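You operate a simulated robot arm through the tools that you are given. There is no shell and no other tool. Be economical: measure what you need, move in short steps, check, and stop when the job is done.

You run a simulated two-armed robot. Do the job below in one go: nothing can be reset, and whatever is moved stays where it is left.

Task
Take the lid off the blue can on the grey table and lay it down there. Then take the cap from the deck of the cart and leave it on the white glue card. Then put two of the yellow plates from the top of the grey lift deck on the top of the brown bench. Then put the teal peg on the third shelf from the bottom of the store rack away on the top of the cream bench. Then take the clogged strainer and leave it on the second shelf from the bottom of the store rack. Then put the purple brush from the third shelf from the bottom of the store rack on the grey board. Do these in the order given. Set down upright: clogged strainer.

The check looks at the end state, three seconds after you hand in, the way a careful person would. Anything else that was tipped, shoved, dropped, spilled or broken makes it a failure. Lids that push on must go on centred and level and be pressed home; caps that screw on are set level and turned clockwise until they are tight.

Robot
Two 7-joint arms with two-finger parallel grippers on one trunk, on a base that drives. Base frame: it is fixed to the floor where the robot stands at the start and does not move with it; the origin is under the middle of the robot, x ahead of it, y to its left, z up. Readings come in mm, rad, newtons and seconds.
The left shoulder is at the start at [50, 165, 1105], the right one opposite. With the tool pointing down near the work surface each hand reaches from about 100 to 600 mm from the robot's upright axis, wherever it stands, measured 20 degrees to its own side. Places, roughly: blue can [500, -250, 750]; cap (5x5x2 cm) [-4900, -800, 800]; clogged strainer (8x8x10 cm) [6400, -6700, 1000]; glue card [-5000, -250, 750]; grey board (17x11x2 cm) [4400, -1800, 800]; purple brush (5x5x16 cm) [6400, -6400, 1000]; second shelf of the store rack [6600, -6600, 600]; teal peg (5x5x9 cm) [6500, -6000, 1000]; top of the brown bench [-6900, 1400, 800]; top of the cream bench [6600, -9400, 800]; yellow plate [-7000, 500, 500]. Payload 3.91 kg a hand.
Tool frame (each hand has its own): the origin (TCP) lies between the finger pads and is the grasp point; the fingertips stand 30 mm ahead of it; z points along the fingers, y is the line along which they close. The gripper opens to 110 mm. The fingers are 20 mm wide and 10 mm thick; the gripper's body (48 by 112 mm) begins 55 mm behind the TCP.
Orientation is told as [roll, pitch, yaw] about the base's x, y, z axes, in that order, counted from this pose: with the fingers straight down and closing along the base's y, the tool's x points along the base's -x, its y along +y and its z along -z.

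Tools
- The arms move only by the tool servo_tool. It takes "left_series", "right_series" or both (then of equal length, played together; a hand with none holds still); each is a list of rows, each an object of numbers (a shift or turn left out is 0, a gripper value left out holds the last): "hand": the opening, from 0 (shut) to 1 (fully open); "dx", "dy", "dz": the shift along the tool's x, y, z in mm; "ax", "ay", "az": the turn, a rotation vector about the tool's x, y, z in degrees. In form: [{"hand": .., "dx": .., "dy": .., "dz": .., "ax": .., "ay": .., "az": ..}, ...]. A call has 1 to 10 rows; each row shifts and turns the commanded pose from where the row before left it, along the tool's axes as they then stand. A row lasts 0.2 s, in which the tool goes at most 50 mm and 0.15 rad; a call with a longer step from one row to the next is refused whole, and so is a gripper value outside its range. Where a pose cannot be reached the arm comes as near as it can. A force on the tool above 40 N (or 10 N above the force at the start of the call, whichever is more), or a blocked arm, ends the call early, and 0.2 s more pass. Each finger travels about 45 mm/s and halts on what it meets, pressing with about 43 N; the grip force reading is that of the motor and also rises with nothing between the fingers. The clock runs only during rows and for 0.2 s after the last one: add rows that do not move to give the fingers time. It gives the time, the measured TCP pose, the force on the tool (base axes), the opening and the grip force at its end, in the units of the frame above (readings bear some noise), with the torque about the TCP (base axes, N m) and any sound that the robot's microphone picked up.
- Cameras (640 x 400 px; columns grow to the right, rows downward): "scene" is now at [131.4, -9.8, 1270]; the picture's right is [-0.15, -0.99, 0.00], its down [-0.54, 0.08, -0.84] and it looks along [0.83, -0.13, -0.55] (base axes); focal length 270 px, centre (320, 200). "left" rides on the left gripper at [72, -17, -103] in its tool frame; the picture's right is [0.23, 0.97, 0.00], its down [-0.76, 0.18, -0.62] and it looks along [-0.61, 0.14, 0.78] (tool axes); focal length 222 px, centre (320, 200). "right" rides on the right gripper at [72, 17, -103] in its tool frame; the picture's right is [-0.23, 0.97, 0.00], its down [-0.76, -0.18, -0.62] and it looks along [-0.61, -0.14, 0.78] (tool axes); focal length 222 px, centre (320, 200). There is no depth. A picture from a camera that has moved, and an enlarged one, comes with that camera's place and axes in the base frame and with its lens. The place of the scene camera against the robot may be out by one fixed shift of up to 25 mm in any direction.
- camera(camera): a new picture of that camera. It takes no simulated time.
- raise_lower(by): slides the trunk up (or, below 0, down) by that many mm; the arms and the scene camera ride with it, the base frame stays. It gives what a move gives, with no picture.
- steer(legs): drives the robot by 1 to 6 legs, each [ahead, left, turn to the left] in mm, mm and rad, along the robot's own axes; the way and the turn of a leg run together, so that a leg with both is an arc; at most 1500 mm and 3.142 rad a leg. The arms and the cameras ride along, it lands a little off, and it stops where it bumps. It gives what a move gives.
- head_to(pan, tilt): turns the head with the scene camera to pan (to the left, within 1.396 rad either way) and tilt (down, from -0.506 to 1.204), counted from straight ahead of the robot. It gives what a move gives.
- close_up(camera, box): a new picture of the part [left, top, right, bottom] of that camera's present view, enlarged. It takes no simulated time.
- job_done(): hands the job in; it is judged then, once.

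Work in short steps. Places have to be worked out from the pictures, the camera data and where the tool is seen: move nearer, look again, correct. Check each grasp and each placing, and mend what went wrong. You have 196 turns and 192 pictures in all, those below and enlarged ones among them. Open the grippers and draw the arms clear of the work before you hand the job in, unless the task says otherwise.

The tools are called after "Request:" as a command line: name --argument value ..., lists and objects as JSON in quotes. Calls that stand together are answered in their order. servo_tool: Moves the arms, as the interface text tells. Its arguments: {"type":"object","properties":{"left_series":{"type":"array"},"right_series":{"type":"array"}},"required":[]} The other tools are called the same way: raise_lower (by) slides the trunk up or down; steer (legs) drives the base; head_to (pan, tilt) turns the head that bears the scene camera; camera (camera) takes a picture; close_up (camera, box) takes an enlarged picture of a part of a camera's view; job_done () hands the job in.

At the start:

```text
time: 0.0
left_tcp_pos: [400.4, 114.6, 1098.6]
left_tool_rot: [0.0, -0.001, 0.0]
left_ft_force: [-0.7, 0.8, -0.2]
left_ft_torque: [0.01, -0.01, 0.0]
left_gripper_width: 110.2
left_grasp_force: 0.0
right_tcp_pos: [313.9, -161.3, 1140.6]
right_tool_rot: [0.0, 0.0, 0.0]
right_ft_force: [0.3, 0.1, -0.6]
right_ft_torque: [-0.02, 0.0, -0.01]
right_gripper_width: 110.1
right_grasp_force: 0.0
trunk travel left (down, up): [-325.0, 178.0]
robot x, y, heading: [0.4, 2.3, 0.001]
head pan, tilt: [-0.155, 0.576]
```

scene: 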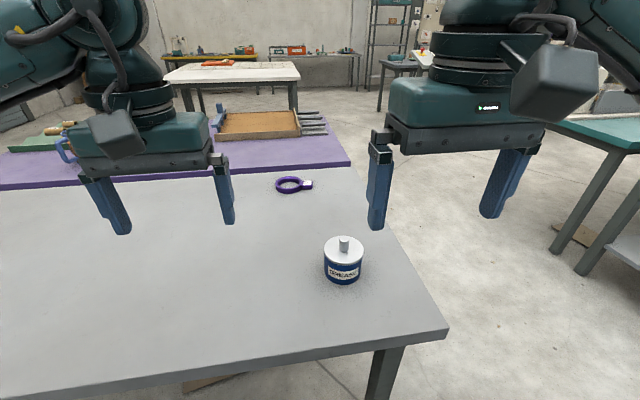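
right: 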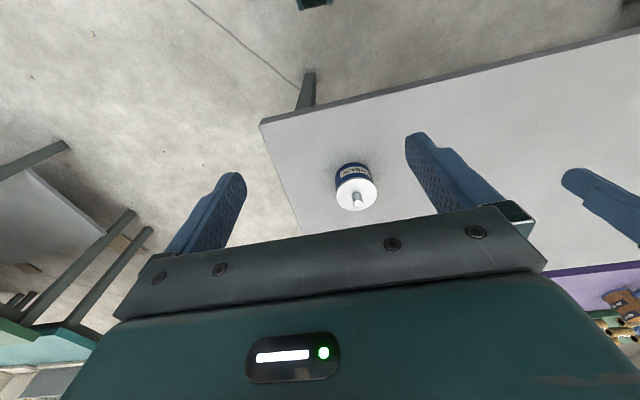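
left: 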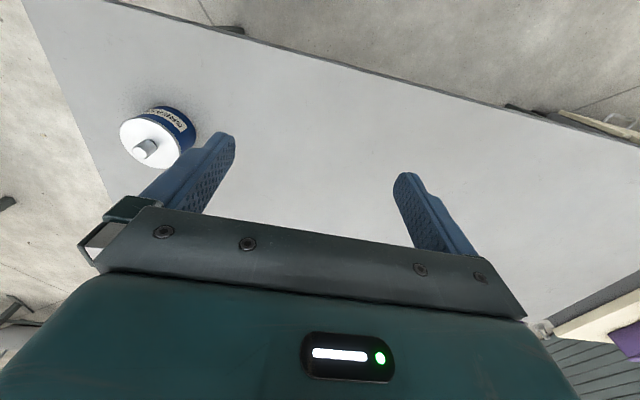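

The three views put the can's knob near [543, -133, 878]. I move the right hand above it and look.

Request:
servo_tool --right_series '[{"dx": -32, "dy": 4, "dz": 25}, {"dx": -32, "dy": 4, "dz": 25}, {"dx": -32, "dy": 4, "dz": 25}, {"dx": -32, "dy": 4, "dz": 25}, {"dx": -32, "dy": 4, "dz": 25}, {"dx": -32, "dy": 4, "dz": 25}, {"dx": -32, "dy": 4, "dz": 25}, {"hand": 0.6}]'

Request:
camera --camera "right"

Request:
camera --camera "scene"

```text
time: 1.8
left_tcp_pos: [401.5, 115.1, 1099.9]
left_tool_rot: [0.001, -0.002, 0.001]
left_ft_force: [-0.4, 0.2, 0.7]
left_ft_torque: [-0.02, -0.03, 0.0]
left_gripper_width: 110.0
left_grasp_force: 0.1
right_tcp_pos: [537.4, -131.5, 964.0]
right_tool_rot: [0.0, 0.0, -0.002]
right_ft_force: [-0.2, -0.1, 0.1]
right_ft_torque: [0.0, 0.02, -0.02]
right_gripper_width: 75.1
right_grasp_force: 0.0
trunk travel left (down, up): [-325.0, 178.0]
robot x, y, heading: [-2.6, 1.9, 0.002]
head pan, tilt: [-0.155, 0.576]
```

```text
188 pictures are left
camera right: at [465.4, -115.4, 1065.5], right [0.23, 0.97, 0.0], down [0.76, -0.18, 0.62], along [0.61, -0.14, -0.78], focal length 222 px, centre (320, 200)
```

right: 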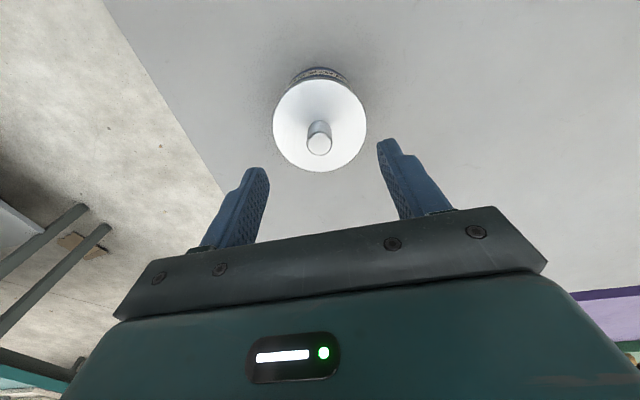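

```text
187 pictures are left
camera scene: at [131.3, -9.8, 1270.0], right [-0.15, -0.99, 0.0], down [-0.54, 0.08, -0.84], along [0.83, -0.13, -0.55], focal length 270 px, centre (320, 200)
```

scene: 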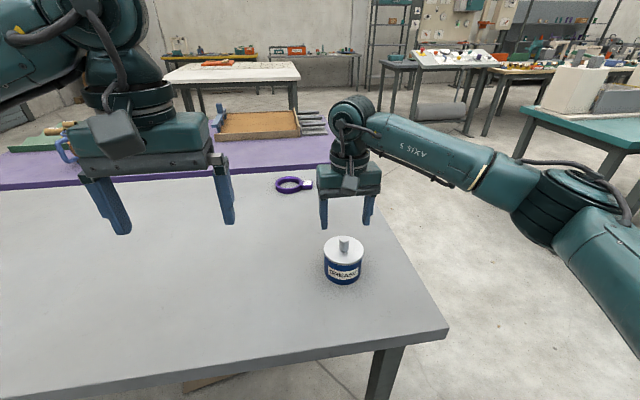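

The knob sits about [553, -136, 865]. I go down part way over it and check.

Request:
servo_tool --right_series '[{"dx": -8, "dy": -2, "dz": 30}, {"dx": -8, "dy": -2, "dz": 30}, {}]'

Request:
camera --camera "right"

Request:
close_up --camera "scene" --box '[270, 160, 430, 300]'

```text
time: 2.6
left_tcp_pos: [400.8, 114.9, 1100.2]
left_tool_rot: [0.0, 0.0, 0.002]
left_ft_force: [0.2, -0.2, 0.2]
left_ft_torque: [0.0, 0.03, 0.0]
left_gripper_width: 110.2
left_grasp_force: 0.1
right_tcp_pos: [553.4, -135.0, 906.2]
right_tool_rot: [0.0, 0.001, 0.0]
right_ft_force: [-0.6, 0.6, 0.3]
right_ft_torque: [-0.04, 0.02, -0.01]
right_gripper_width: 66.1
right_grasp_force: 0.0
trunk travel left (down, up): [-325.0, 178.0]
robot x, y, heading: [3.7, 0.0, 0.002]
head pan, tilt: [-0.155, 0.576]
```

```text
186 pictures are left
camera right: at [482.9, -119.8, 1008.0], right [0.23, 0.97, 0.0], down [0.76, -0.18, 0.62], along [0.61, -0.14, -0.78], focal length 222 px, centre (320, 200)
```

right: 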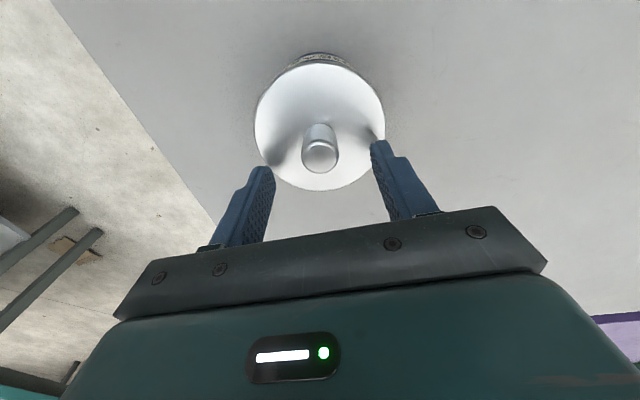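

```text
2.86 times, centred on (350, 230) of scene
camera zoom: at [131.4, -9.7, 1270.0], right [-0.15, -0.99, 0.0], down [-0.54, 0.08, -0.84], along [0.83, -0.13, -0.55], focal length 772 px, centre (234, 114)
```

zoom: 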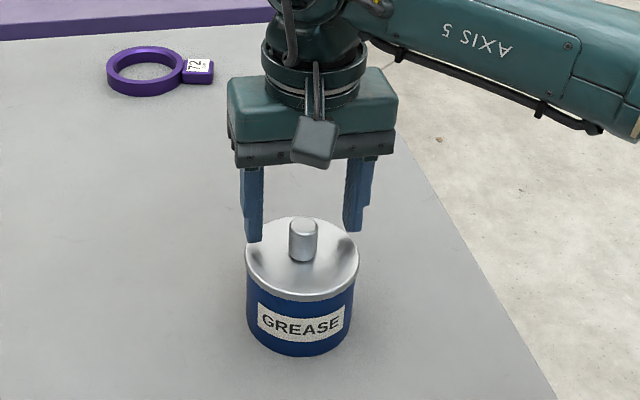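

Triangulating again gives the knob top at about z 886 and x 545. I shift back 7 mm, drop 11 mm, and close.

Request:
servo_tool --right_series '[{"dx": 7, "dy": 0, "dz": 11}, {"hand": 0}, {}, {}, {}, {}]'

Request:
camera --camera "right"

```text
time: 4.0
left_tcp_pos: [398.0, 117.2, 1101.6]
left_tool_rot: [-0.001, -0.001, 0.002]
left_ft_force: [0.3, -0.4, 0.2]
left_ft_torque: [0.01, 0.0, -0.02]
left_gripper_width: 109.8
left_grasp_force: 0.1
right_tcp_pos: [546.4, -132.9, 898.3]
right_tool_rot: [0.003, -0.008, 0.0]
right_ft_force: [3.8, 7.4, 24.5]
right_ft_torque: [-0.23, 0.13, 0.09]
right_gripper_width: 20.2
right_grasp_force: 42.6
trunk travel left (down, up): [-325.0, 178.0]
robot x, y, heading: [0.8, -0.1, -0.003]
head pan, tilt: [-0.155, 0.576]
```

```text
184 pictures are left
camera right: at [474.8, -117.1, 1000.6], right [0.22, 0.97, 0.0], down [0.76, -0.18, 0.63], along [0.61, -0.14, -0.78], focal length 222 px, centre (320, 200)
```

right: 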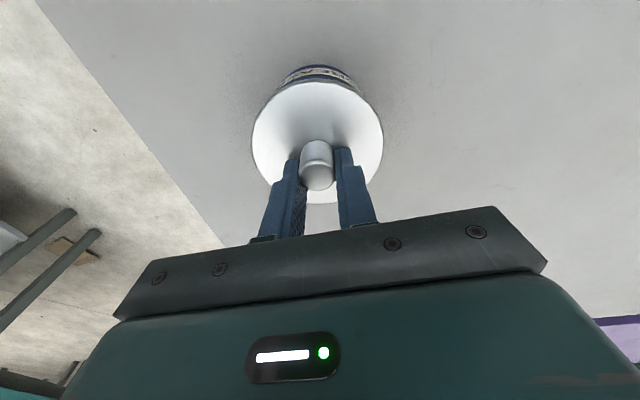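

Gripped at 20 mm with the tips resting on the lid. I lift gently by a little to see whether the lid comes off.

Request:
servo_tool --right_series '[{"dz": -3}, {"dz": -4}, {"dz": -6}, {"dz": -10}, {}]'

Request:
close_up --camera "scene" --box '[270, 160, 430, 300]'

```text
time: 5.2
left_tcp_pos: [400.4, 114.4, 1099.4]
left_tool_rot: [0.0, -0.001, -0.001]
left_ft_force: [-0.1, -0.5, 0.4]
left_ft_torque: [0.01, 0.01, 0.07]
left_gripper_width: 110.1
left_grasp_force: 0.1
right_tcp_pos: [546.6, -135.7, 917.3]
right_tool_rot: [-0.001, 0.001, -0.001]
right_ft_force: [0.2, -0.8, -0.6]
right_ft_torque: [0.02, -0.02, 0.02]
right_gripper_width: 19.4
right_grasp_force: 43.0
trunk travel left (down, up): [-325.0, 178.0]
robot x, y, heading: [0.8, -0.3, -0.005]
head pan, tilt: [-0.155, 0.576]
```

```text
2.86 times, centred on (350, 230) of scene
camera zoom: at [131.5, -9.9, 1270.0], right [-0.15, -0.99, 0.0], down [-0.54, 0.08, -0.84], along [0.83, -0.13, -0.55], focal length 772 px, centre (234, 114)
```

zoom: 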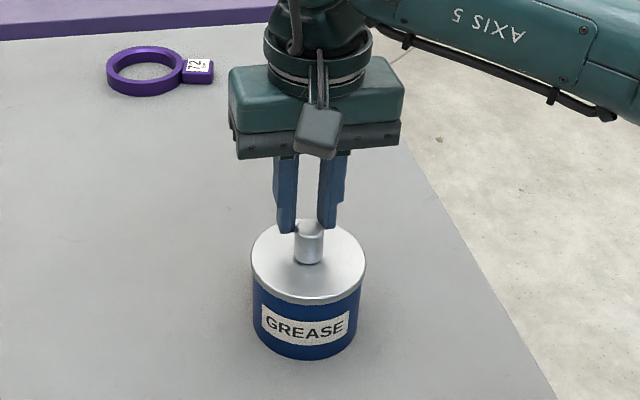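

The fingers slid up the knob and the lid stayed on. I look closely at the lid for a thread or a snug fit.

Request:
close_up --camera "scene" --box '[315, 205, 385, 295]'

Request:
close_up --camera "right" --box '[220, 40, 420, 220]'

```text
4.44 times, centred on (350, 250) of scene
camera zoom: at [131.5, -9.9, 1270.0], right [-0.15, -0.99, 0.0], down [-0.54, 0.08, -0.84], along [0.83, -0.13, -0.55], focal length 1202 px, centre (187, -22)
```

zoom: 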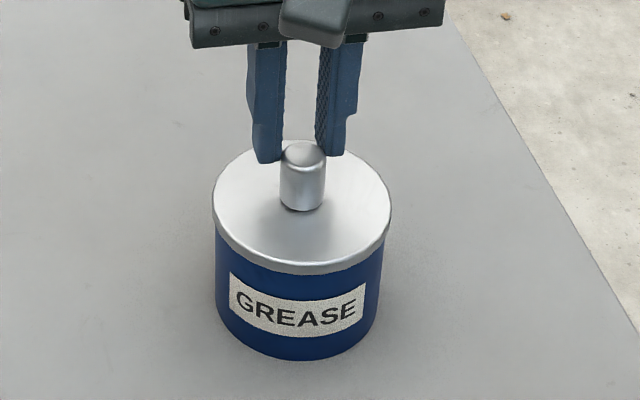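

```text
2.22 times, centred on (320, 130) of right
camera zoom: at [475.9, -119.8, 1020.3], right [0.23, 0.97, 0.0], down [0.76, -0.18, 0.62], along [0.61, -0.14, -0.78], focal length 494 px, centre (320, 356)
```

zoom: 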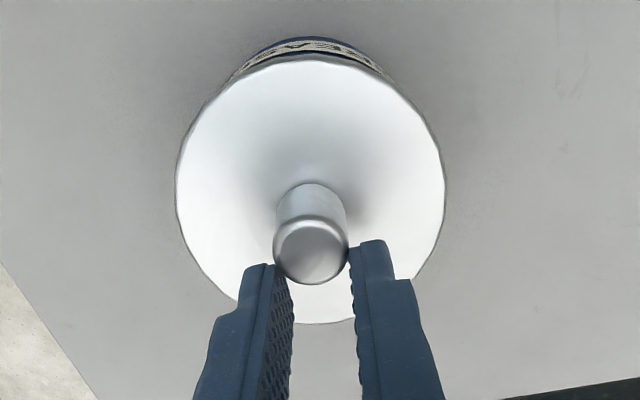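

The knob centre is nearer [538, -137]; my pads only bit its far half. I open, shift, go down again and regrip.

Request:
servo_tool --right_series '[{"hand": 0.5, "dz": -5}, {"dz": -5}, {"dz": -5}, {"dx": 8.5, "dy": -1.5}, {"dz": 16}, {"dz": 15}, {"hand": 0}, {}, {}, {}]'

Request:
close_up --camera "right" --box '[220, 40, 420, 220]'

```text
time: 7.4
left_tcp_pos: [399.9, 116.1, 1100.1]
left_tool_rot: [-0.001, 0.0, 0.0]
left_ft_force: [0.4, -0.1, -0.5]
left_ft_torque: [0.0, 0.01, 0.02]
left_gripper_width: 109.9
left_grasp_force: 0.1
right_tcp_pos: [539.1, -136.4, 901.4]
right_tool_rot: [-0.001, 0.001, 0.0]
right_ft_force: [-0.1, 0.4, 0.3]
right_ft_torque: [-0.07, 0.04, 0.06]
right_gripper_width: 19.6
right_grasp_force: 42.9
trunk travel left (down, up): [-325.0, 178.0]
robot x, y, heading: [-0.2, -0.3, 0.002]
head pan, tilt: [-0.155, 0.576]
```

```text
2.22 times, centred on (320, 130) of right
camera zoom: at [467.7, -120.5, 1003.8], right [0.23, 0.97, 0.0], down [0.76, -0.18, 0.62], along [0.61, -0.14, -0.78], focal length 494 px, centre (320, 356)
```

zoom: 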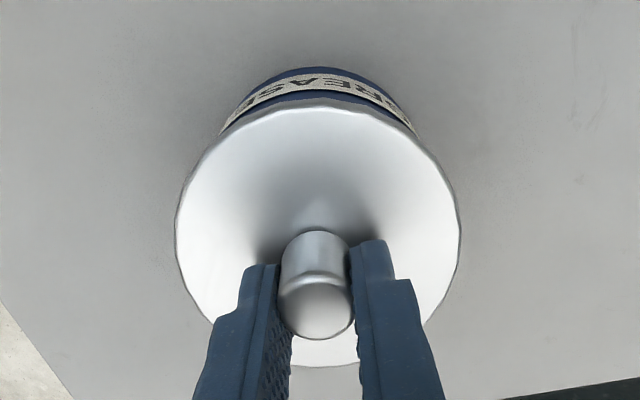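

The knob is now well between the pads. I pull up slowly and read the force.

Request:
servo_tool --right_series '[{"dz": -2}, {"dz": -2}, {"dz": -2}]'

Request:
close_up --camera "scene" --box '[315, 205, 385, 295]'

```text
time: 8.2
left_tcp_pos: [400.8, 117.3, 1099.5]
left_tool_rot: [0.0, 0.001, 0.002]
left_ft_force: [0.4, 0.0, 0.0]
left_ft_torque: [-0.02, 0.01, 0.01]
left_gripper_width: 109.8
left_grasp_force: 0.0
right_tcp_pos: [538.7, -137.4, 907.7]
right_tool_rot: [0.0, 0.0, -0.001]
right_ft_force: [0.5, -0.3, -4.0]
right_ft_torque: [-0.01, -0.03, -0.01]
right_gripper_width: 19.7
right_grasp_force: 43.3
trunk travel left (down, up): [-325.0, 178.0]
robot x, y, heading: [-3.1, -1.0, -0.002]
head pan, tilt: [-0.155, 0.576]
```

```text
4.44 times, centred on (350, 250) of scene
camera zoom: at [131.7, -9.8, 1269.9], right [-0.15, -0.99, 0.0], down [-0.54, 0.08, -0.84], along [0.83, -0.13, -0.55], focal length 1202 px, centre (187, -22)
```

zoom: 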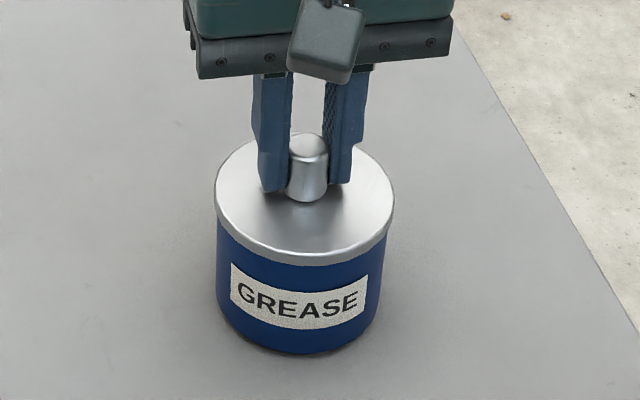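

The lid and perhaps the can moved up with 4 N. I lift 10 mm more to tell which.

Request:
servo_tool --right_series '[{"dz": -3}, {"dz": -3}, {"dz": -4}]'

Request:
close_up --camera "scene" --box '[315, 205, 385, 295]'

```text
time: 9.0
left_tcp_pos: [400.8, 115.9, 1098.5]
left_tool_rot: [0.0, 0.0, 0.0]
left_ft_force: [-0.6, 0.0, -0.2]
left_ft_torque: [-0.06, -0.01, 0.0]
left_gripper_width: 109.8
left_grasp_force: 0.0
right_tcp_pos: [539.4, -136.1, 918.1]
right_tool_rot: [0.0, -0.001, -0.002]
right_ft_force: [0.3, -0.1, -4.2]
right_ft_torque: [0.0, -0.01, 0.0]
right_gripper_width: 19.5
right_grasp_force: 43.1
trunk travel left (down, up): [-325.0, 178.0]
robot x, y, heading: [-4.4, 0.7, -0.002]
head pan, tilt: [-0.155, 0.576]
```

```text
4.44 times, centred on (350, 250) of scene
camera zoom: at [131.7, -9.8, 1270.0], right [-0.15, -0.99, 0.0], down [-0.54, 0.08, -0.84], along [0.83, -0.13, -0.55], focal length 1202 px, centre (187, -22)
```

zoom: 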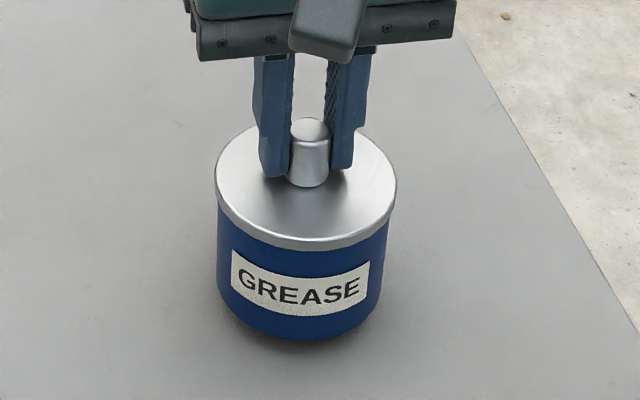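

The whole can lifts with the lid, so the left hand must hold the body. I set the can back down first.

Request:
servo_tool --right_series '[{"dz": 6}, {"dz": 6}, {"dz": 3}, {"dz": 2}]' --left_series '[{"ay": -8.4}, {"ay": -8.4}, {"ay": -8.4}, {"ay": -8.4}]'

```text
time: 10.0
left_tcp_pos: [398.7, 117.6, 1099.5]
left_tool_rot: [-0.001, -0.589, 0.001]
left_ft_force: [0.0, 0.2, 0.3]
left_ft_torque: [-0.05, -0.02, 0.04]
left_gripper_width: 110.2
left_grasp_force: 0.0
right_tcp_pos: [538.8, -137.8, 902.6]
right_tool_rot: [0.001, -0.003, 0.0]
right_ft_force: [0.4, 1.5, -1.6]
right_ft_torque: [0.01, 0.01, 0.05]
right_gripper_width: 19.5
right_grasp_force: 43.3
trunk travel left (down, up): [-325.0, 178.0]
robot x, y, heading: [-0.6, 1.4, -0.002]
head pan, tilt: [-0.155, 0.576]
heard: snap
```

A snap was heard: it is a push-on lid. I lower the last millimetre and release, finish tilting the left hand, and raise the right a little.

Request:
servo_tool --right_series '[{"dz": 1}, {"hand": 0.5}, {}, {"dz": -15}, {"dz": -25}, {"dz": -20}]' --left_series '[{"ay": -8.2}, {"ay": -8.2}, {}, {}, {}, {}]'

Request:
servo_tool --left_series '[{"dx": 15.3, "dy": -31.5, "dz": 20.3}, {"dx": 15.3, "dy": -31.5, "dz": 20.3}, {"dx": 15.3, "dy": -31.5, "dz": 20.3}, {"dx": 15.3, "dy": -31.5, "dz": 20.3}, {"dx": 15.3, "dy": -31.5, "dz": 20.3}, {"dx": 15.3, "dy": -31.5, "dz": 20.3}, {"dx": 15.3, "dy": -31.5, "dz": 20.3}, {"dx": 15.3, "dy": -31.5, "dz": 20.3}, {}]'

Request:
camera --camera "left"

Request:
camera --camera "scene"

Request:
camera --camera "right"

```text
time: 11.4
left_tcp_pos: [400.0, 115.4, 1099.9]
left_tool_rot: [0.0, -0.873, 0.001]
left_ft_force: [-0.3, -0.2, 0.0]
left_ft_torque: [0.0, 0.02, -0.03]
left_gripper_width: 109.8
left_grasp_force: 0.1
right_tcp_pos: [539.1, -138.4, 959.4]
right_tool_rot: [0.0, 0.0, 0.001]
right_ft_force: [0.0, 0.1, -0.5]
right_ft_torque: [0.01, -0.03, 0.01]
right_gripper_width: 55.0
right_grasp_force: 0.0
trunk travel left (down, up): [-325.0, 178.0]
robot x, y, heading: [-1.2, -5.2, 0.001]
head pan, tilt: [-0.155, 0.576]
heard: snap
```

```text
time: 13.4
left_tcp_pos: [447.9, -135.3, 901.3]
left_tool_rot: [0.0, -0.872, 0.002]
left_ft_force: [0.0, 0.0, 0.0]
left_ft_torque: [-0.01, 0.0, 0.03]
left_gripper_width: 110.2
left_grasp_force: 0.0
right_tcp_pos: [538.5, -137.0, 958.9]
right_tool_rot: [-0.001, 0.0, 0.0]
right_ft_force: [1.3, -0.4, 0.0]
right_ft_torque: [-0.03, -0.02, 0.02]
right_gripper_width: 54.9
right_grasp_force: 0.1
trunk travel left (down, up): [-325.0, 178.0]
robot x, y, heading: [-1.6, 1.0, -0.001]
head pan, tilt: [-0.155, 0.576]
```

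```text
177 pictures are left
camera left: at [322.3, -152.8, 909.9], right [-0.15, 0.97, -0.17], down [0.01, 0.18, 0.98], along [0.99, 0.14, -0.04], focal length 222 px, centre (320, 200)
```

left: 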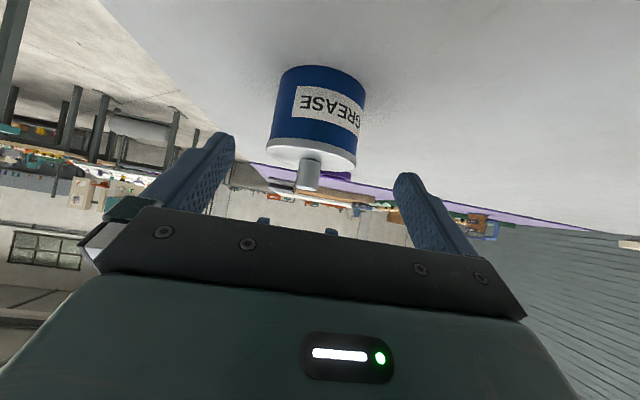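

```text
176 pictures are left
camera scene: at [131.4, -9.7, 1270.0], right [-0.15, -0.99, 0.0], down [-0.54, 0.08, -0.84], along [0.83, -0.13, -0.55], focal length 270 px, centre (320, 200)
```

scene: 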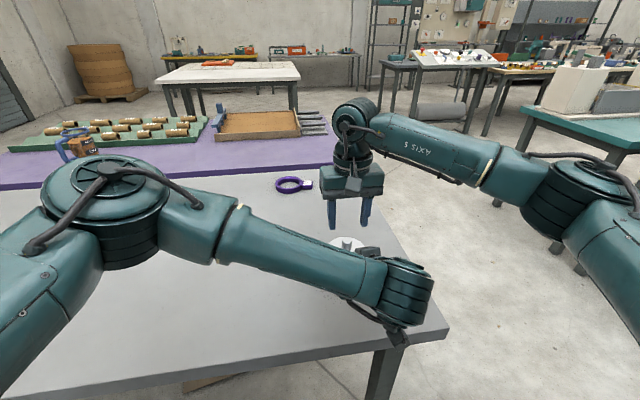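

```text
175 pictures are left
camera right: at [467.5, -121.5, 1061.3], right [0.23, 0.97, 0.0], down [0.76, -0.18, 0.62], along [0.61, -0.14, -0.78], focal length 222 px, centre (320, 200)
```

right: 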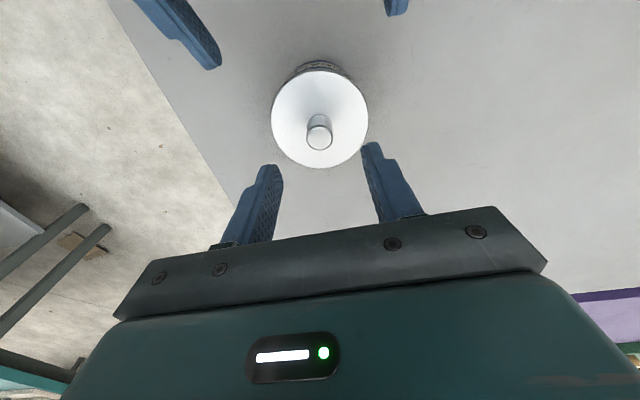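

The left view confirms the can: axis about [538, -136], body from z 803 to 856. The left fingers straddle it, so I advance 100 mm along the fingers.

Request:
servo_tool --left_series '[{"dz": 33, "dy": -0.5}, {"dz": 33, "dy": -0.5}, {"dz": 33}, {}]'

Request:
camera --camera "left"

Request:
camera --camera "right"

```text
time: 14.4
left_tcp_pos: [521.7, -137.0, 836.9]
left_tool_rot: [0.0, -0.872, -0.001]
left_ft_force: [-0.2, 0.0, -0.8]
left_ft_torque: [0.01, 0.01, -0.01]
left_gripper_width: 109.7
left_grasp_force: 0.1
right_tcp_pos: [538.3, -136.4, 959.4]
right_tool_rot: [-0.001, 0.0, -0.001]
right_ft_force: [-0.1, -0.6, 0.1]
right_ft_torque: [-0.02, 0.01, -0.02]
right_gripper_width: 54.9
right_grasp_force: 0.0
trunk travel left (down, up): [-325.0, 178.0]
robot x, y, heading: [-3.1, 2.5, -0.001]
head pan, tilt: [-0.155, 0.576]
```

```text
174 pictures are left
camera left: at [397.1, -155.3, 846.4], right [-0.15, 0.97, -0.17], down [0.01, 0.18, 0.98], along [0.99, 0.14, -0.04], focal length 222 px, centre (320, 200)
```

left: 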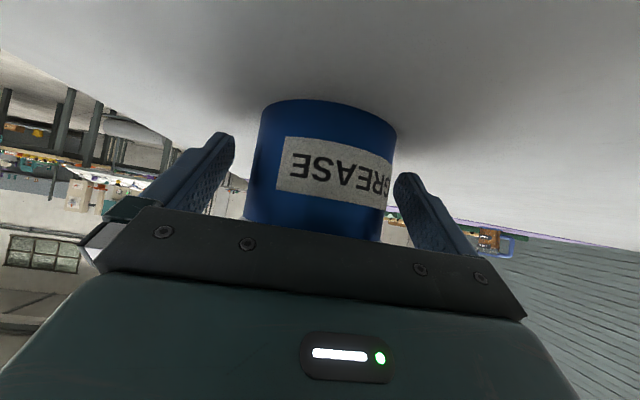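

```text
173 pictures are left
camera right: at [467.4, -121.6, 1061.3], right [0.23, 0.97, 0.0], down [0.76, -0.18, 0.62], along [0.61, -0.14, -0.78], focal length 222 px, centre (320, 200)
```

right: 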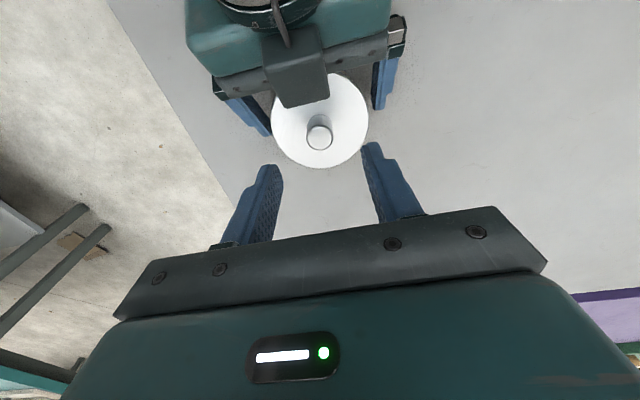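

The left fingers straddle the body below the lid. I close the left hand on it.

Request:
servo_tool --left_series '[{"hand": 0.6}, {"hand": 0.6}, {"hand": 0.6}, {"hand": 0.0}, {}, {}]'

Request:
camera --camera "right"

```text
time: 15.8
left_tcp_pos: [522.5, -137.8, 838.3]
left_tool_rot: [-0.001, -0.872, 0.001]
left_ft_force: [-1.1, 1.5, -0.2]
left_ft_torque: [0.11, 0.0, 0.05]
left_gripper_width: 85.8
left_grasp_force: 43.4
right_tcp_pos: [539.3, -138.3, 958.6]
right_tool_rot: [0.0, -0.001, 0.0]
right_ft_force: [-0.7, -0.4, -0.5]
right_ft_torque: [0.01, 0.01, 0.01]
right_gripper_width: 54.9
right_grasp_force: 0.0
trunk travel left (down, up): [-325.0, 178.0]
robot x, y, heading: [-2.2, -0.5, -0.003]
head pan, tilt: [-0.155, 0.576]
```

```text
172 pictures are left
camera right: at [467.5, -121.6, 1061.2], right [0.23, 0.97, 0.0], down [0.76, -0.18, 0.62], along [0.61, -0.14, -0.78], focal length 222 px, centre (320, 200)
```

right: 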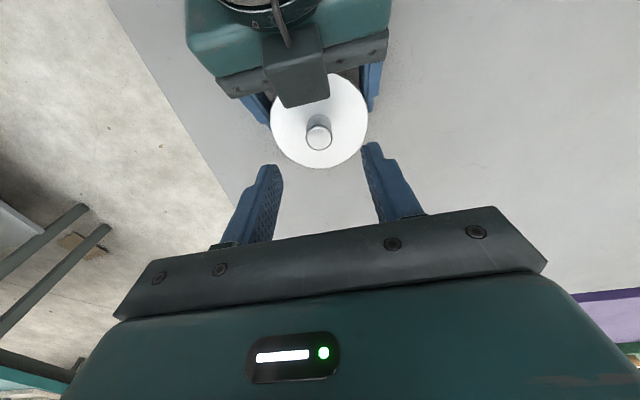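

The left hand holds the body at 86 mm. The right goes down on the knob and closes.

Request:
servo_tool --right_series '[{"dz": 28}, {"dz": 27}, {"dz": 2.5}, {"hand": 0}, {}, {}, {}]'

Request:
servo_tool --right_series '[{"dz": -2}, {"dz": -3}, {"dz": -4}, {"dz": -5}, {"dz": -6}]'

Request:
camera --camera "right"

Request:
camera --camera "left"

```text
time: 17.4
left_tcp_pos: [522.0, -138.0, 837.2]
left_tool_rot: [0.0, -0.872, 0.001]
left_ft_force: [-1.9, 0.8, 0.6]
left_ft_torque: [0.0, 0.01, 0.01]
left_gripper_width: 85.9
left_grasp_force: 42.7
right_tcp_pos: [540.1, -137.3, 900.7]
right_tool_rot: [0.0, 0.001, -0.002]
right_ft_force: [0.4, -2.5, -0.4]
right_ft_torque: [-0.03, -0.04, 0.04]
right_gripper_width: 19.4
right_grasp_force: 42.5
trunk travel left (down, up): [-325.0, 178.0]
robot x, y, heading: [-1.5, -0.1, -0.002]
head pan, tilt: [-0.155, 0.576]
```

```text
time: 18.6
left_tcp_pos: [523.0, -137.3, 837.7]
left_tool_rot: [-0.003, -0.871, 0.001]
left_ft_force: [-0.8, -0.3, 0.3]
left_ft_torque: [-0.01, 0.04, -0.01]
left_gripper_width: 85.8
left_grasp_force: 43.2
right_tcp_pos: [539.5, -136.4, 922.9]
right_tool_rot: [-0.001, 0.001, 0.0]
right_ft_force: [1.4, -1.3, -4.3]
right_ft_torque: [0.03, -0.2, 0.01]
right_gripper_width: 19.8
right_grasp_force: 42.6
trunk travel left (down, up): [-325.0, 178.0]
robot x, y, heading: [0.9, 1.9, 0.002]
head pan, tilt: [-0.155, 0.576]
heard: snap
```

```text
171 pictures are left
camera right: at [468.6, -121.3, 1024.4], right [0.23, 0.97, 0.0], down [0.76, -0.18, 0.62], along [0.61, -0.14, -0.78], focal length 222 px, centre (320, 200)
```

right: 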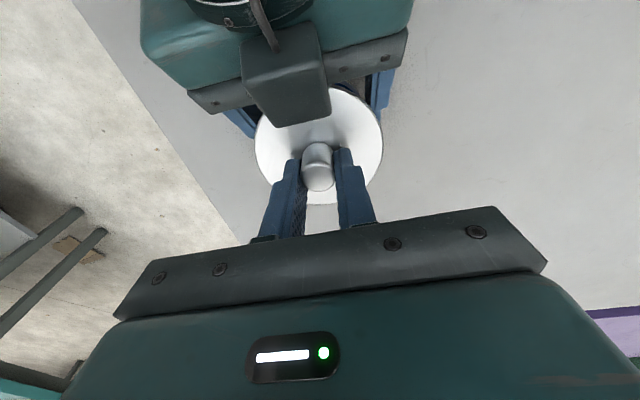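

```text
170 pictures are left
camera left: at [397.2, -155.5, 846.7], right [-0.15, 0.97, -0.17], down [0.01, 0.18, 0.98], along [0.99, 0.14, -0.04], focal length 222 px, centre (320, 200)
```

left: 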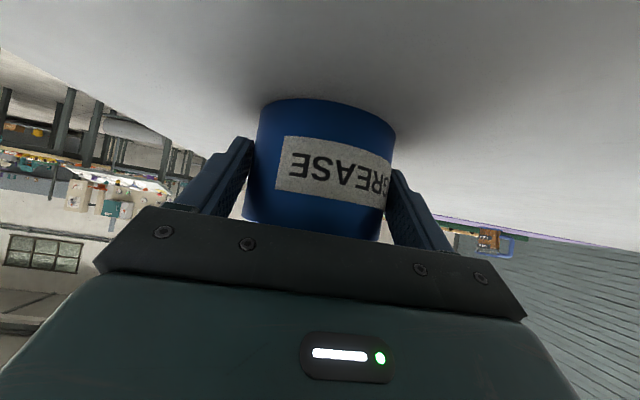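

The lid snapped off and is in the right hand; the body stayed. I lift the lid clear, then open the left and back it out along its fingers.

Request:
servo_tool --right_series '[{"dz": -20}, {"dz": -30}, {"dz": -30}, {"dz": -30}]'

Request:
servo_tool --left_series '[{"hand": 1}, {}, {}, {}, {"dz": -25}, {"dz": -35}, {"dz": -40}, {"dz": -40}, {"dz": -40}]'

Request:
camera --camera "scene"

Request:
camera --camera "left"

```text
time: 19.6
left_tcp_pos: [522.1, -137.5, 837.0]
left_tool_rot: [0.0, -0.872, 0.003]
left_ft_force: [-2.8, 0.7, 3.7]
left_ft_torque: [0.04, -0.16, -0.01]
left_gripper_width: 85.4
left_grasp_force: 43.0
right_tcp_pos: [538.4, -136.4, 1035.1]
right_tool_rot: [0.0, -0.002, 0.0]
right_ft_force: [-0.5, 0.0, 0.0]
right_ft_torque: [0.0, 0.0, 0.02]
right_gripper_width: 19.7
right_grasp_force: 43.4
trunk travel left (down, up): [-325.0, 178.0]
robot x, y, heading: [-2.1, -5.1, 0.002]
head pan, tilt: [-0.155, 0.576]
```

```text
time: 21.6
left_tcp_pos: [384.0, -138.4, 955.1]
left_tool_rot: [-0.001, -0.872, 0.002]
left_ft_force: [0.9, 0.1, -0.3]
left_ft_torque: [0.01, 0.0, 0.02]
left_gripper_width: 109.8
left_grasp_force: 0.0
right_tcp_pos: [539.6, -136.7, 1033.8]
right_tool_rot: [0.0, 0.0, -0.001]
right_ft_force: [0.2, 0.4, -0.2]
right_ft_torque: [0.03, 0.02, 0.04]
right_gripper_width: 19.8
right_grasp_force: 42.5
trunk travel left (down, up): [-325.0, 178.0]
robot x, y, heading: [2.9, 1.0, 0.001]
head pan, tilt: [-0.155, 0.576]
```

```text
169 pictures are left
camera scene: at [131.1, -9.8, 1270.0], right [-0.15, -0.99, 0.0], down [-0.54, 0.08, -0.84], along [0.83, -0.13, -0.54], focal length 270 px, centre (320, 200)
```

scene: 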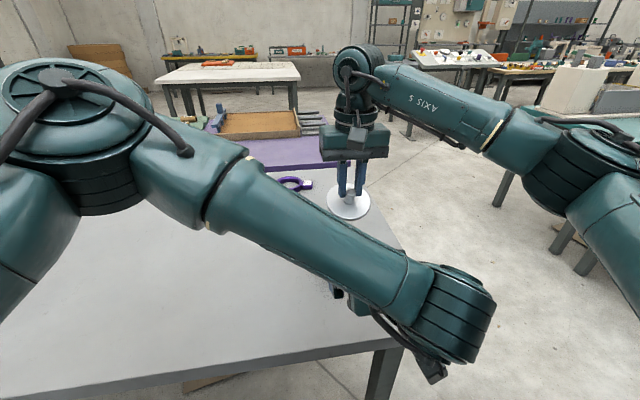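

```text
168 pictures are left
camera left: at [257.9, -155.4, 964.2], right [-0.15, 0.97, -0.17], down [0.01, 0.18, 0.98], along [0.99, 0.14, -0.04], focal length 222 px, centre (320, 200)
```

left: 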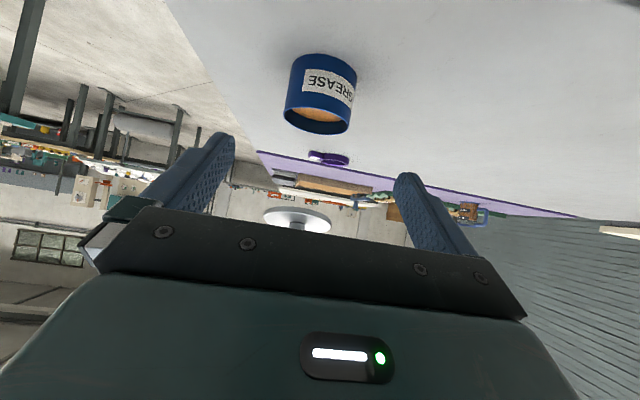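

The can is open, upright, and the lid is held. I take the left arm back to its side, then carry the lid to clear table to the left of the can.

Request:
servo_tool --left_series '[{"dx": -12, "dy": 41, "dz": -14}, {"dx": -12, "dy": 41, "dz": -14}, {"dx": -12, "dy": 41, "dz": -14}, {"dx": -12, "dy": 41, "dz": -14}, {"dx": -12, "dy": 41, "dz": -14}, {"dx": -12, "dy": 41, "dz": -14}, {"dx": -12, "dy": 41, "dz": -14}, {"dx": -12, "dy": 41, "dz": -14}]'

Request:
servo_tool --left_series '[{"ay": 8.4}, {"ay": 8.4}, {"ay": 8.4}, {"ay": 8.4}, {"ay": 8.4}, {"ay": 8}, {}, {}, {}]' --right_series '[{"dx": 5, "dy": 30}, {"dx": 5, "dy": 30}, {"dx": 5, "dy": 30}, {"dx": 5, "dy": 30}, {"dz": 40}, {"dz": 40}, {"dz": 40}, {"dz": 40}, {}]'

Request:
camera --camera "scene"

Request:
camera --camera "left"

```text
time: 23.4
left_tcp_pos: [378.8, 181.1, 1109.6]
left_tool_rot: [0.0, -0.871, 0.001]
left_ft_force: [0.0, 0.2, 0.1]
left_ft_torque: [-0.01, -0.04, -0.02]
left_gripper_width: 110.2
left_grasp_force: 0.2
left hand out of reach, approached as far as the arm can: row 6, 7, 8
right_tcp_pos: [538.6, -136.1, 1033.3]
right_tool_rot: [0.0, 0.0, 0.002]
right_ft_force: [-0.5, 0.4, -0.9]
right_ft_torque: [-0.02, 0.0, -0.03]
right_gripper_width: 19.8
right_grasp_force: 42.8
trunk travel left (down, up): [-325.0, 178.0]
robot x, y, heading: [-1.0, -0.2, 0.0]
head pan, tilt: [-0.155, 0.576]
```

```text
time: 25.4
left_tcp_pos: [379.0, 181.9, 1109.9]
left_tool_rot: [0.0, 0.0, 0.0]
left_ft_force: [-0.1, 0.0, 0.3]
left_ft_torque: [-0.01, 0.02, 0.0]
left_gripper_width: 110.0
left_grasp_force: 0.1
right_tcp_pos: [518.7, -17.7, 870.6]
right_tool_rot: [0.001, 0.0, 0.002]
right_ft_force: [-0.1, -0.3, 0.1]
right_ft_torque: [0.01, -0.01, 0.01]
right_gripper_width: 19.4
right_grasp_force: 43.2
trunk travel left (down, up): [-325.0, 178.0]
robot x, y, heading: [-1.3, 1.8, -0.001]
head pan, tilt: [-0.155, 0.576]
```

```text
167 pictures are left
camera scene: at [131.4, -9.7, 1270.0], right [-0.15, -0.99, 0.0], down [-0.54, 0.08, -0.84], along [0.83, -0.13, -0.55], focal length 270 px, centre (320, 200)
```

scene: 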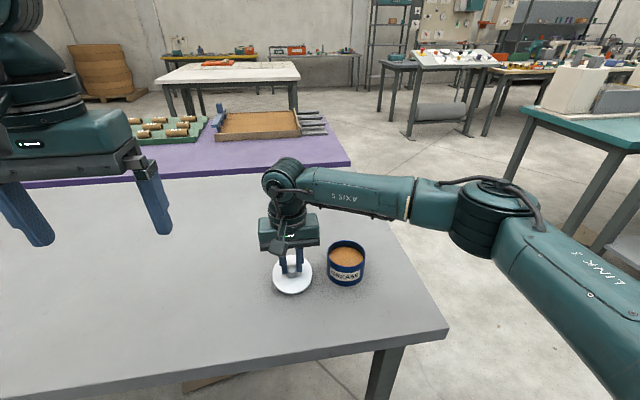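

```text
166 pictures are left
camera left: at [306.8, 164.6, 1211.7], right [-0.23, 0.97, 0.0], down [0.76, 0.18, 0.62], along [0.61, 0.14, -0.78], focal length 222 px, centre (320, 200)
```

left: 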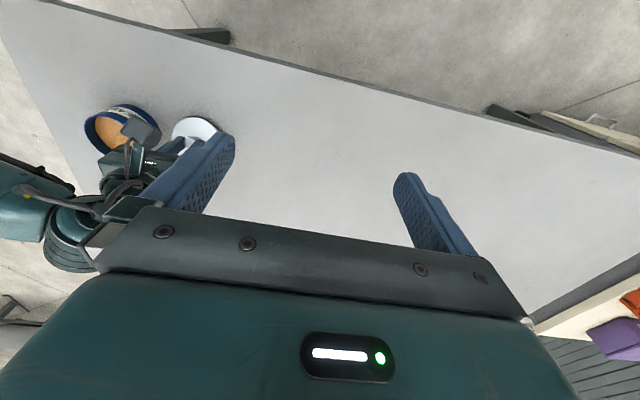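

I lower the lid gently toward the table.

Request:
servo_tool --right_series '[{"dz": 7}, {"dz": 6}, {"dz": 3}, {"dz": 2}, {"dz": 1.5}]'

Request:
close_up --camera "scene" --box '[240, 210, 380, 310]'

```text
time: 26.6
left_tcp_pos: [377.7, 181.4, 1110.8]
left_tool_rot: [0.0, -0.003, 0.0]
left_ft_force: [1.0, -0.6, 0.3]
left_ft_torque: [0.02, -0.01, -0.01]
left_gripper_width: 110.1
left_grasp_force: 0.0
right_tcp_pos: [520.1, -15.9, 857.6]
right_tool_rot: [0.004, -0.008, -0.002]
right_ft_force: [11.3, -1.5, 29.5]
right_ft_torque: [-0.13, 0.4, 0.05]
right_gripper_width: 19.6
right_grasp_force: 43.0
trunk travel left (down, up): [-325.0, 178.0]
robot x, y, heading: [1.2, 3.8, -0.001]
head pan, tilt: [-0.155, 0.576]
```

```text
4.00 times, centred on (310, 260) of scene
camera zoom: at [130.0, -9.7, 1270.3], right [-0.15, -0.99, 0.0], down [-0.54, 0.08, -0.84], along [0.83, -0.13, -0.54], focal length 1082 px, centre (360, -40)
```

zoom: 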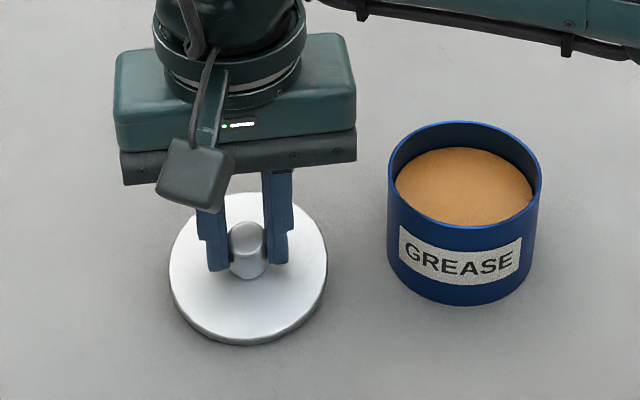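

The lid is on the table. I relieve the pressure, open and rise.

Request:
servo_tool --right_series '[{"dz": -5}, {"hand": 0.5}, {}, {}, {"dz": -20}, {"dz": -40}, {"dz": -45}, {"dz": -45}]'

Request:
close_up --camera "scene" --box '[240, 210, 380, 310]'

```text
time: 28.4
left_tcp_pos: [378.7, 182.0, 1110.9]
left_tool_rot: [0.0, -0.001, -0.001]
left_ft_force: [0.3, -0.4, -0.8]
left_ft_torque: [0.02, -0.01, -0.01]
left_gripper_width: 110.0
left_grasp_force: 0.2
right_tcp_pos: [518.8, -17.2, 1008.6]
right_tool_rot: [0.001, 0.0, 0.0]
right_ft_force: [1.1, -0.5, -0.9]
right_ft_torque: [-0.01, 0.01, 0.01]
right_gripper_width: 55.2
right_grasp_force: 0.1
trunk travel left (down, up): [-325.0, 178.0]
robot x, y, heading: [-3.5, -1.8, -0.002]
head pan, tilt: [-0.155, 0.576]
```

```text
4.00 times, centred on (310, 260) of scene
camera zoom: at [131.1, -9.6, 1270.0], right [-0.15, -0.99, 0.0], down [-0.54, 0.08, -0.84], along [0.83, -0.13, -0.54], focal length 1082 px, centre (360, -40)
```

zoom: 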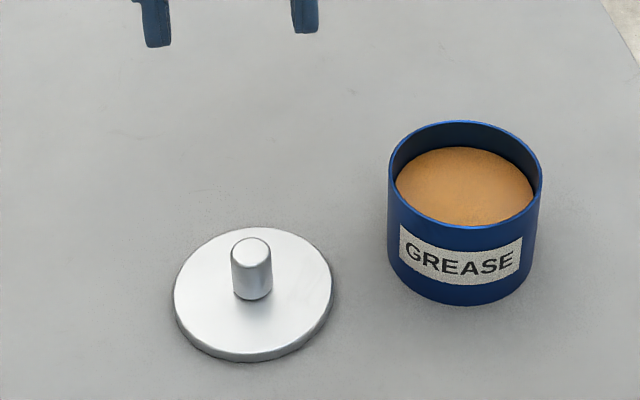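

The lid is laid down and the can stands upright. I tuck both arms in before driving.

Request:
servo_tool --right_series '[{"dx": 31, "dy": -23, "dz": -19}, {"dx": 31, "dy": -23, "dz": -19}, {"dx": 31, "dy": -23, "dz": -19}, {"dx": 31, "dy": -23, "dz": -19}, {"dx": 31, "dy": -23, "dz": -19}, {"dx": 31, "dy": -23, "dz": -19}, {"dx": 31, "dy": -23, "dz": -19}]' --left_series '[{"dx": 11}, {"dx": 11}, {"dx": 11}, {"dx": 11}, {"dx": 11}, {"dx": 11}, {"dx": 11}]'

Request:
steer --legs '[[-300, 0, 0]]'

Request:
head_to --pan 1.39 --tilt 0.3

Request:
camera --camera "scene"

Request:
head_to --pan -1.39 --tilt 0.3

Request:
camera --camera "scene"

```text
time: 30.0
left_tcp_pos: [299.1, 180.9, 1109.8]
left_tool_rot: [0.001, -0.002, -0.001]
left_ft_force: [0.2, -1.0, -0.6]
left_ft_torque: [-0.02, -0.03, -0.01]
left_gripper_width: 110.1
left_grasp_force: 0.1
right_tcp_pos: [300.1, -178.1, 1139.4]
right_tool_rot: [0.0, -0.001, 0.0]
right_ft_force: [-0.6, -0.1, -0.3]
right_ft_torque: [0.02, -0.06, -0.02]
right_gripper_width: 54.9
right_grasp_force: 0.0
trunk travel left (down, up): [-325.0, 178.0]
robot x, y, heading: [0.9, -0.8, 0.002]
head pan, tilt: [-0.155, 0.576]
```

```text
time: 32.1
left_tcp_pos: [-1.0, 180.8, 1110.7]
left_tool_rot: [0.001, 0.0, -0.004]
left_ft_force: [0.1, 0.2, 0.0]
left_ft_torque: [-0.01, -0.01, -0.02]
left_gripper_width: 109.9
left_grasp_force: 0.1
right_tcp_pos: [-3.7, -178.5, 1138.8]
right_tool_rot: [-0.001, 0.001, -0.003]
right_ft_force: [-0.5, 1.1, 0.2]
right_ft_torque: [-0.02, -0.01, -0.01]
right_gripper_width: 55.0
right_grasp_force: 0.1
trunk travel left (down, up): [-325.0, 178.0]
robot x, y, heading: [-303.0, 3.5, -0.008]
head pan, tilt: [-0.155, 0.576]
```

```text
time: 33.7
left_tcp_pos: [-1.2, 181.3, 1108.8]
left_tool_rot: [-0.001, 0.001, -0.005]
left_ft_force: [0.6, -1.1, 0.0]
left_ft_torque: [-0.07, 0.02, 0.03]
left_gripper_width: 110.1
left_grasp_force: 0.1
right_tcp_pos: [-3.1, -179.5, 1139.8]
right_tool_rot: [0.001, 0.0, -0.003]
right_ft_force: [0.4, 1.0, 0.8]
right_ft_torque: [0.0, 0.0, 0.01]
right_gripper_width: 55.1
right_grasp_force: 0.1
trunk travel left (down, up): [-325.0, 178.0]
robot x, y, heading: [-303.8, 0.1, -0.002]
head pan, tilt: [1.389, 0.3]
```

```text
163 pictures are left
camera scene: at [-242.8, 96.2, 1295.4], right [0.98, -0.19, 0.0], down [-0.05, -0.29, -0.96], along [0.18, 0.94, -0.3], focal length 270 px, centre (320, 200)
```

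scene: 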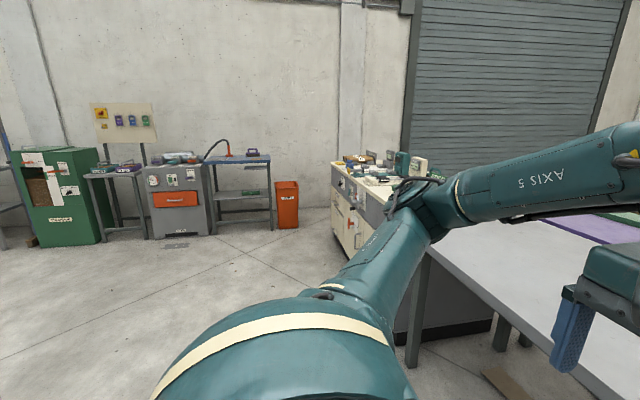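

```text
time: 36.1
left_tcp_pos: [0.2, 180.8, 1109.1]
left_tool_rot: [0.001, 0.001, -0.003]
left_ft_force: [0.2, -0.3, 1.2]
left_ft_torque: [-0.02, 0.01, -0.02]
left_gripper_width: 110.0
left_grasp_force: 0.1
right_tcp_pos: [-4.6, -178.5, 1137.9]
right_tool_rot: [0.001, 0.001, -0.003]
right_ft_force: [0.2, -0.2, -0.5]
right_ft_torque: [-0.01, -0.02, -0.04]
right_gripper_width: 55.0
right_grasp_force: 0.1
trunk travel left (down, up): [-325.0, 178.0]
robot x, y, heading: [-303.0, -0.7, -0.005]
head pan, tilt: [-1.389, 0.3]
```

```text
162 pictures are left
camera scene: at [-243.6, -87.4, 1295.4], right [-0.98, -0.18, 0.0], down [-0.05, 0.29, -0.96], along [0.17, -0.94, -0.3], focal length 270 px, centre (320, 200)
```

scene: 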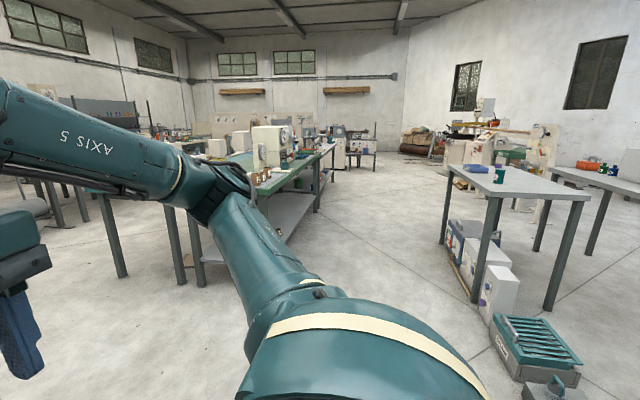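

The left side has open floor. I turn left in two steps and look toward the rear.

Request:
steer --legs '[[-250, 0, 0], [0, 0, 1.57]]'

Request:
head_to --pan 1.0 --tilt 0.25

Request:
camera --camera "scene"

```text
time: 41.9
left_tcp_pos: [-743.7, 298.4, 1109.6]
left_tool_rot: [0.0, 0.0, 1.597]
left_ft_force: [1.1, -0.5, 0.1]
left_ft_torque: [0.0, 0.0, 0.01]
left_gripper_width: 110.0
left_grasp_force: 0.1
right_tcp_pos: [-381.8, 307.9, 1139.0]
right_tool_rot: [0.0, 0.0, 1.599]
right_ft_force: [-0.3, 0.2, 0.2]
right_ft_torque: [-0.03, 0.0, 0.0]
right_gripper_width: 55.2
right_grasp_force: 0.1
trunk travel left (down, up): [-325.0, 178.0]
robot x, y, heading: [-557.5, 2.4, 1.6]
head pan, tilt: [-1.389, 0.3]
```

```text
time: 44.0
left_tcp_pos: [-742.0, 297.7, 1109.7]
left_tool_rot: [-0.001, -0.001, 1.598]
left_ft_force: [-0.7, -0.4, 0.0]
left_ft_torque: [0.04, 0.04, 0.01]
left_gripper_width: 110.0
left_grasp_force: 0.0
right_tcp_pos: [-382.7, 308.2, 1139.1]
right_tool_rot: [0.001, 0.001, 1.598]
right_ft_force: [-0.4, -0.1, 0.3]
right_ft_torque: [0.0, 0.03, 0.03]
right_gripper_width: 55.3
right_grasp_force: 0.2
trunk travel left (down, up): [-325.0, 178.0]
robot x, y, heading: [-550.3, 2.1, 1.602]
head pan, tilt: [1.0, 0.25]
```

```text
161 pictures are left
camera scene: at [-619.2, 83.5, 1300.1], right [0.52, 0.86, 0.0], down [0.21, -0.13, -0.97], along [-0.83, 0.5, -0.25], focal length 270 px, centre (320, 200)
```

scene: 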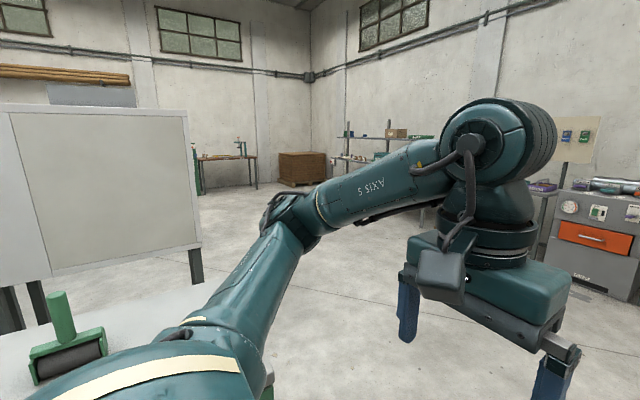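

A table with a screen stands behind. I pan further left to see it.

Request:
head_to --pan 1.39 --tilt 0.5

Request:
camera --camera "scene"

```text
time: 44.9
left_tcp_pos: [-742.6, 298.6, 1108.4]
left_tool_rot: [0.0, -0.001, 1.598]
left_ft_force: [-0.3, -0.6, -0.7]
left_ft_torque: [0.04, 0.01, 0.0]
left_gripper_width: 109.9
left_grasp_force: 0.0
right_tcp_pos: [-382.9, 307.5, 1138.9]
right_tool_rot: [0.001, -0.001, 1.599]
right_ft_force: [0.2, -0.5, -0.4]
right_ft_torque: [0.0, -0.02, -0.01]
right_gripper_width: 55.0
right_grasp_force: 0.0
trunk travel left (down, up): [-325.0, 178.0]
robot x, y, heading: [-553.7, 0.9, 1.598]
head pan, tilt: [1.389, 0.499]
```

```text
160 pictures are left
camera scene: at [-629.2, 49.2, 1277.0], right [0.15, 0.99, 0.0], down [0.47, -0.07, -0.88], along [-0.87, 0.14, -0.48], focal length 270 px, centre (320, 200)
```

scene: 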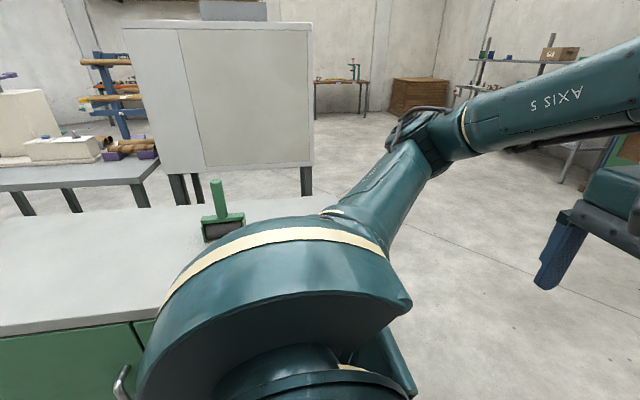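

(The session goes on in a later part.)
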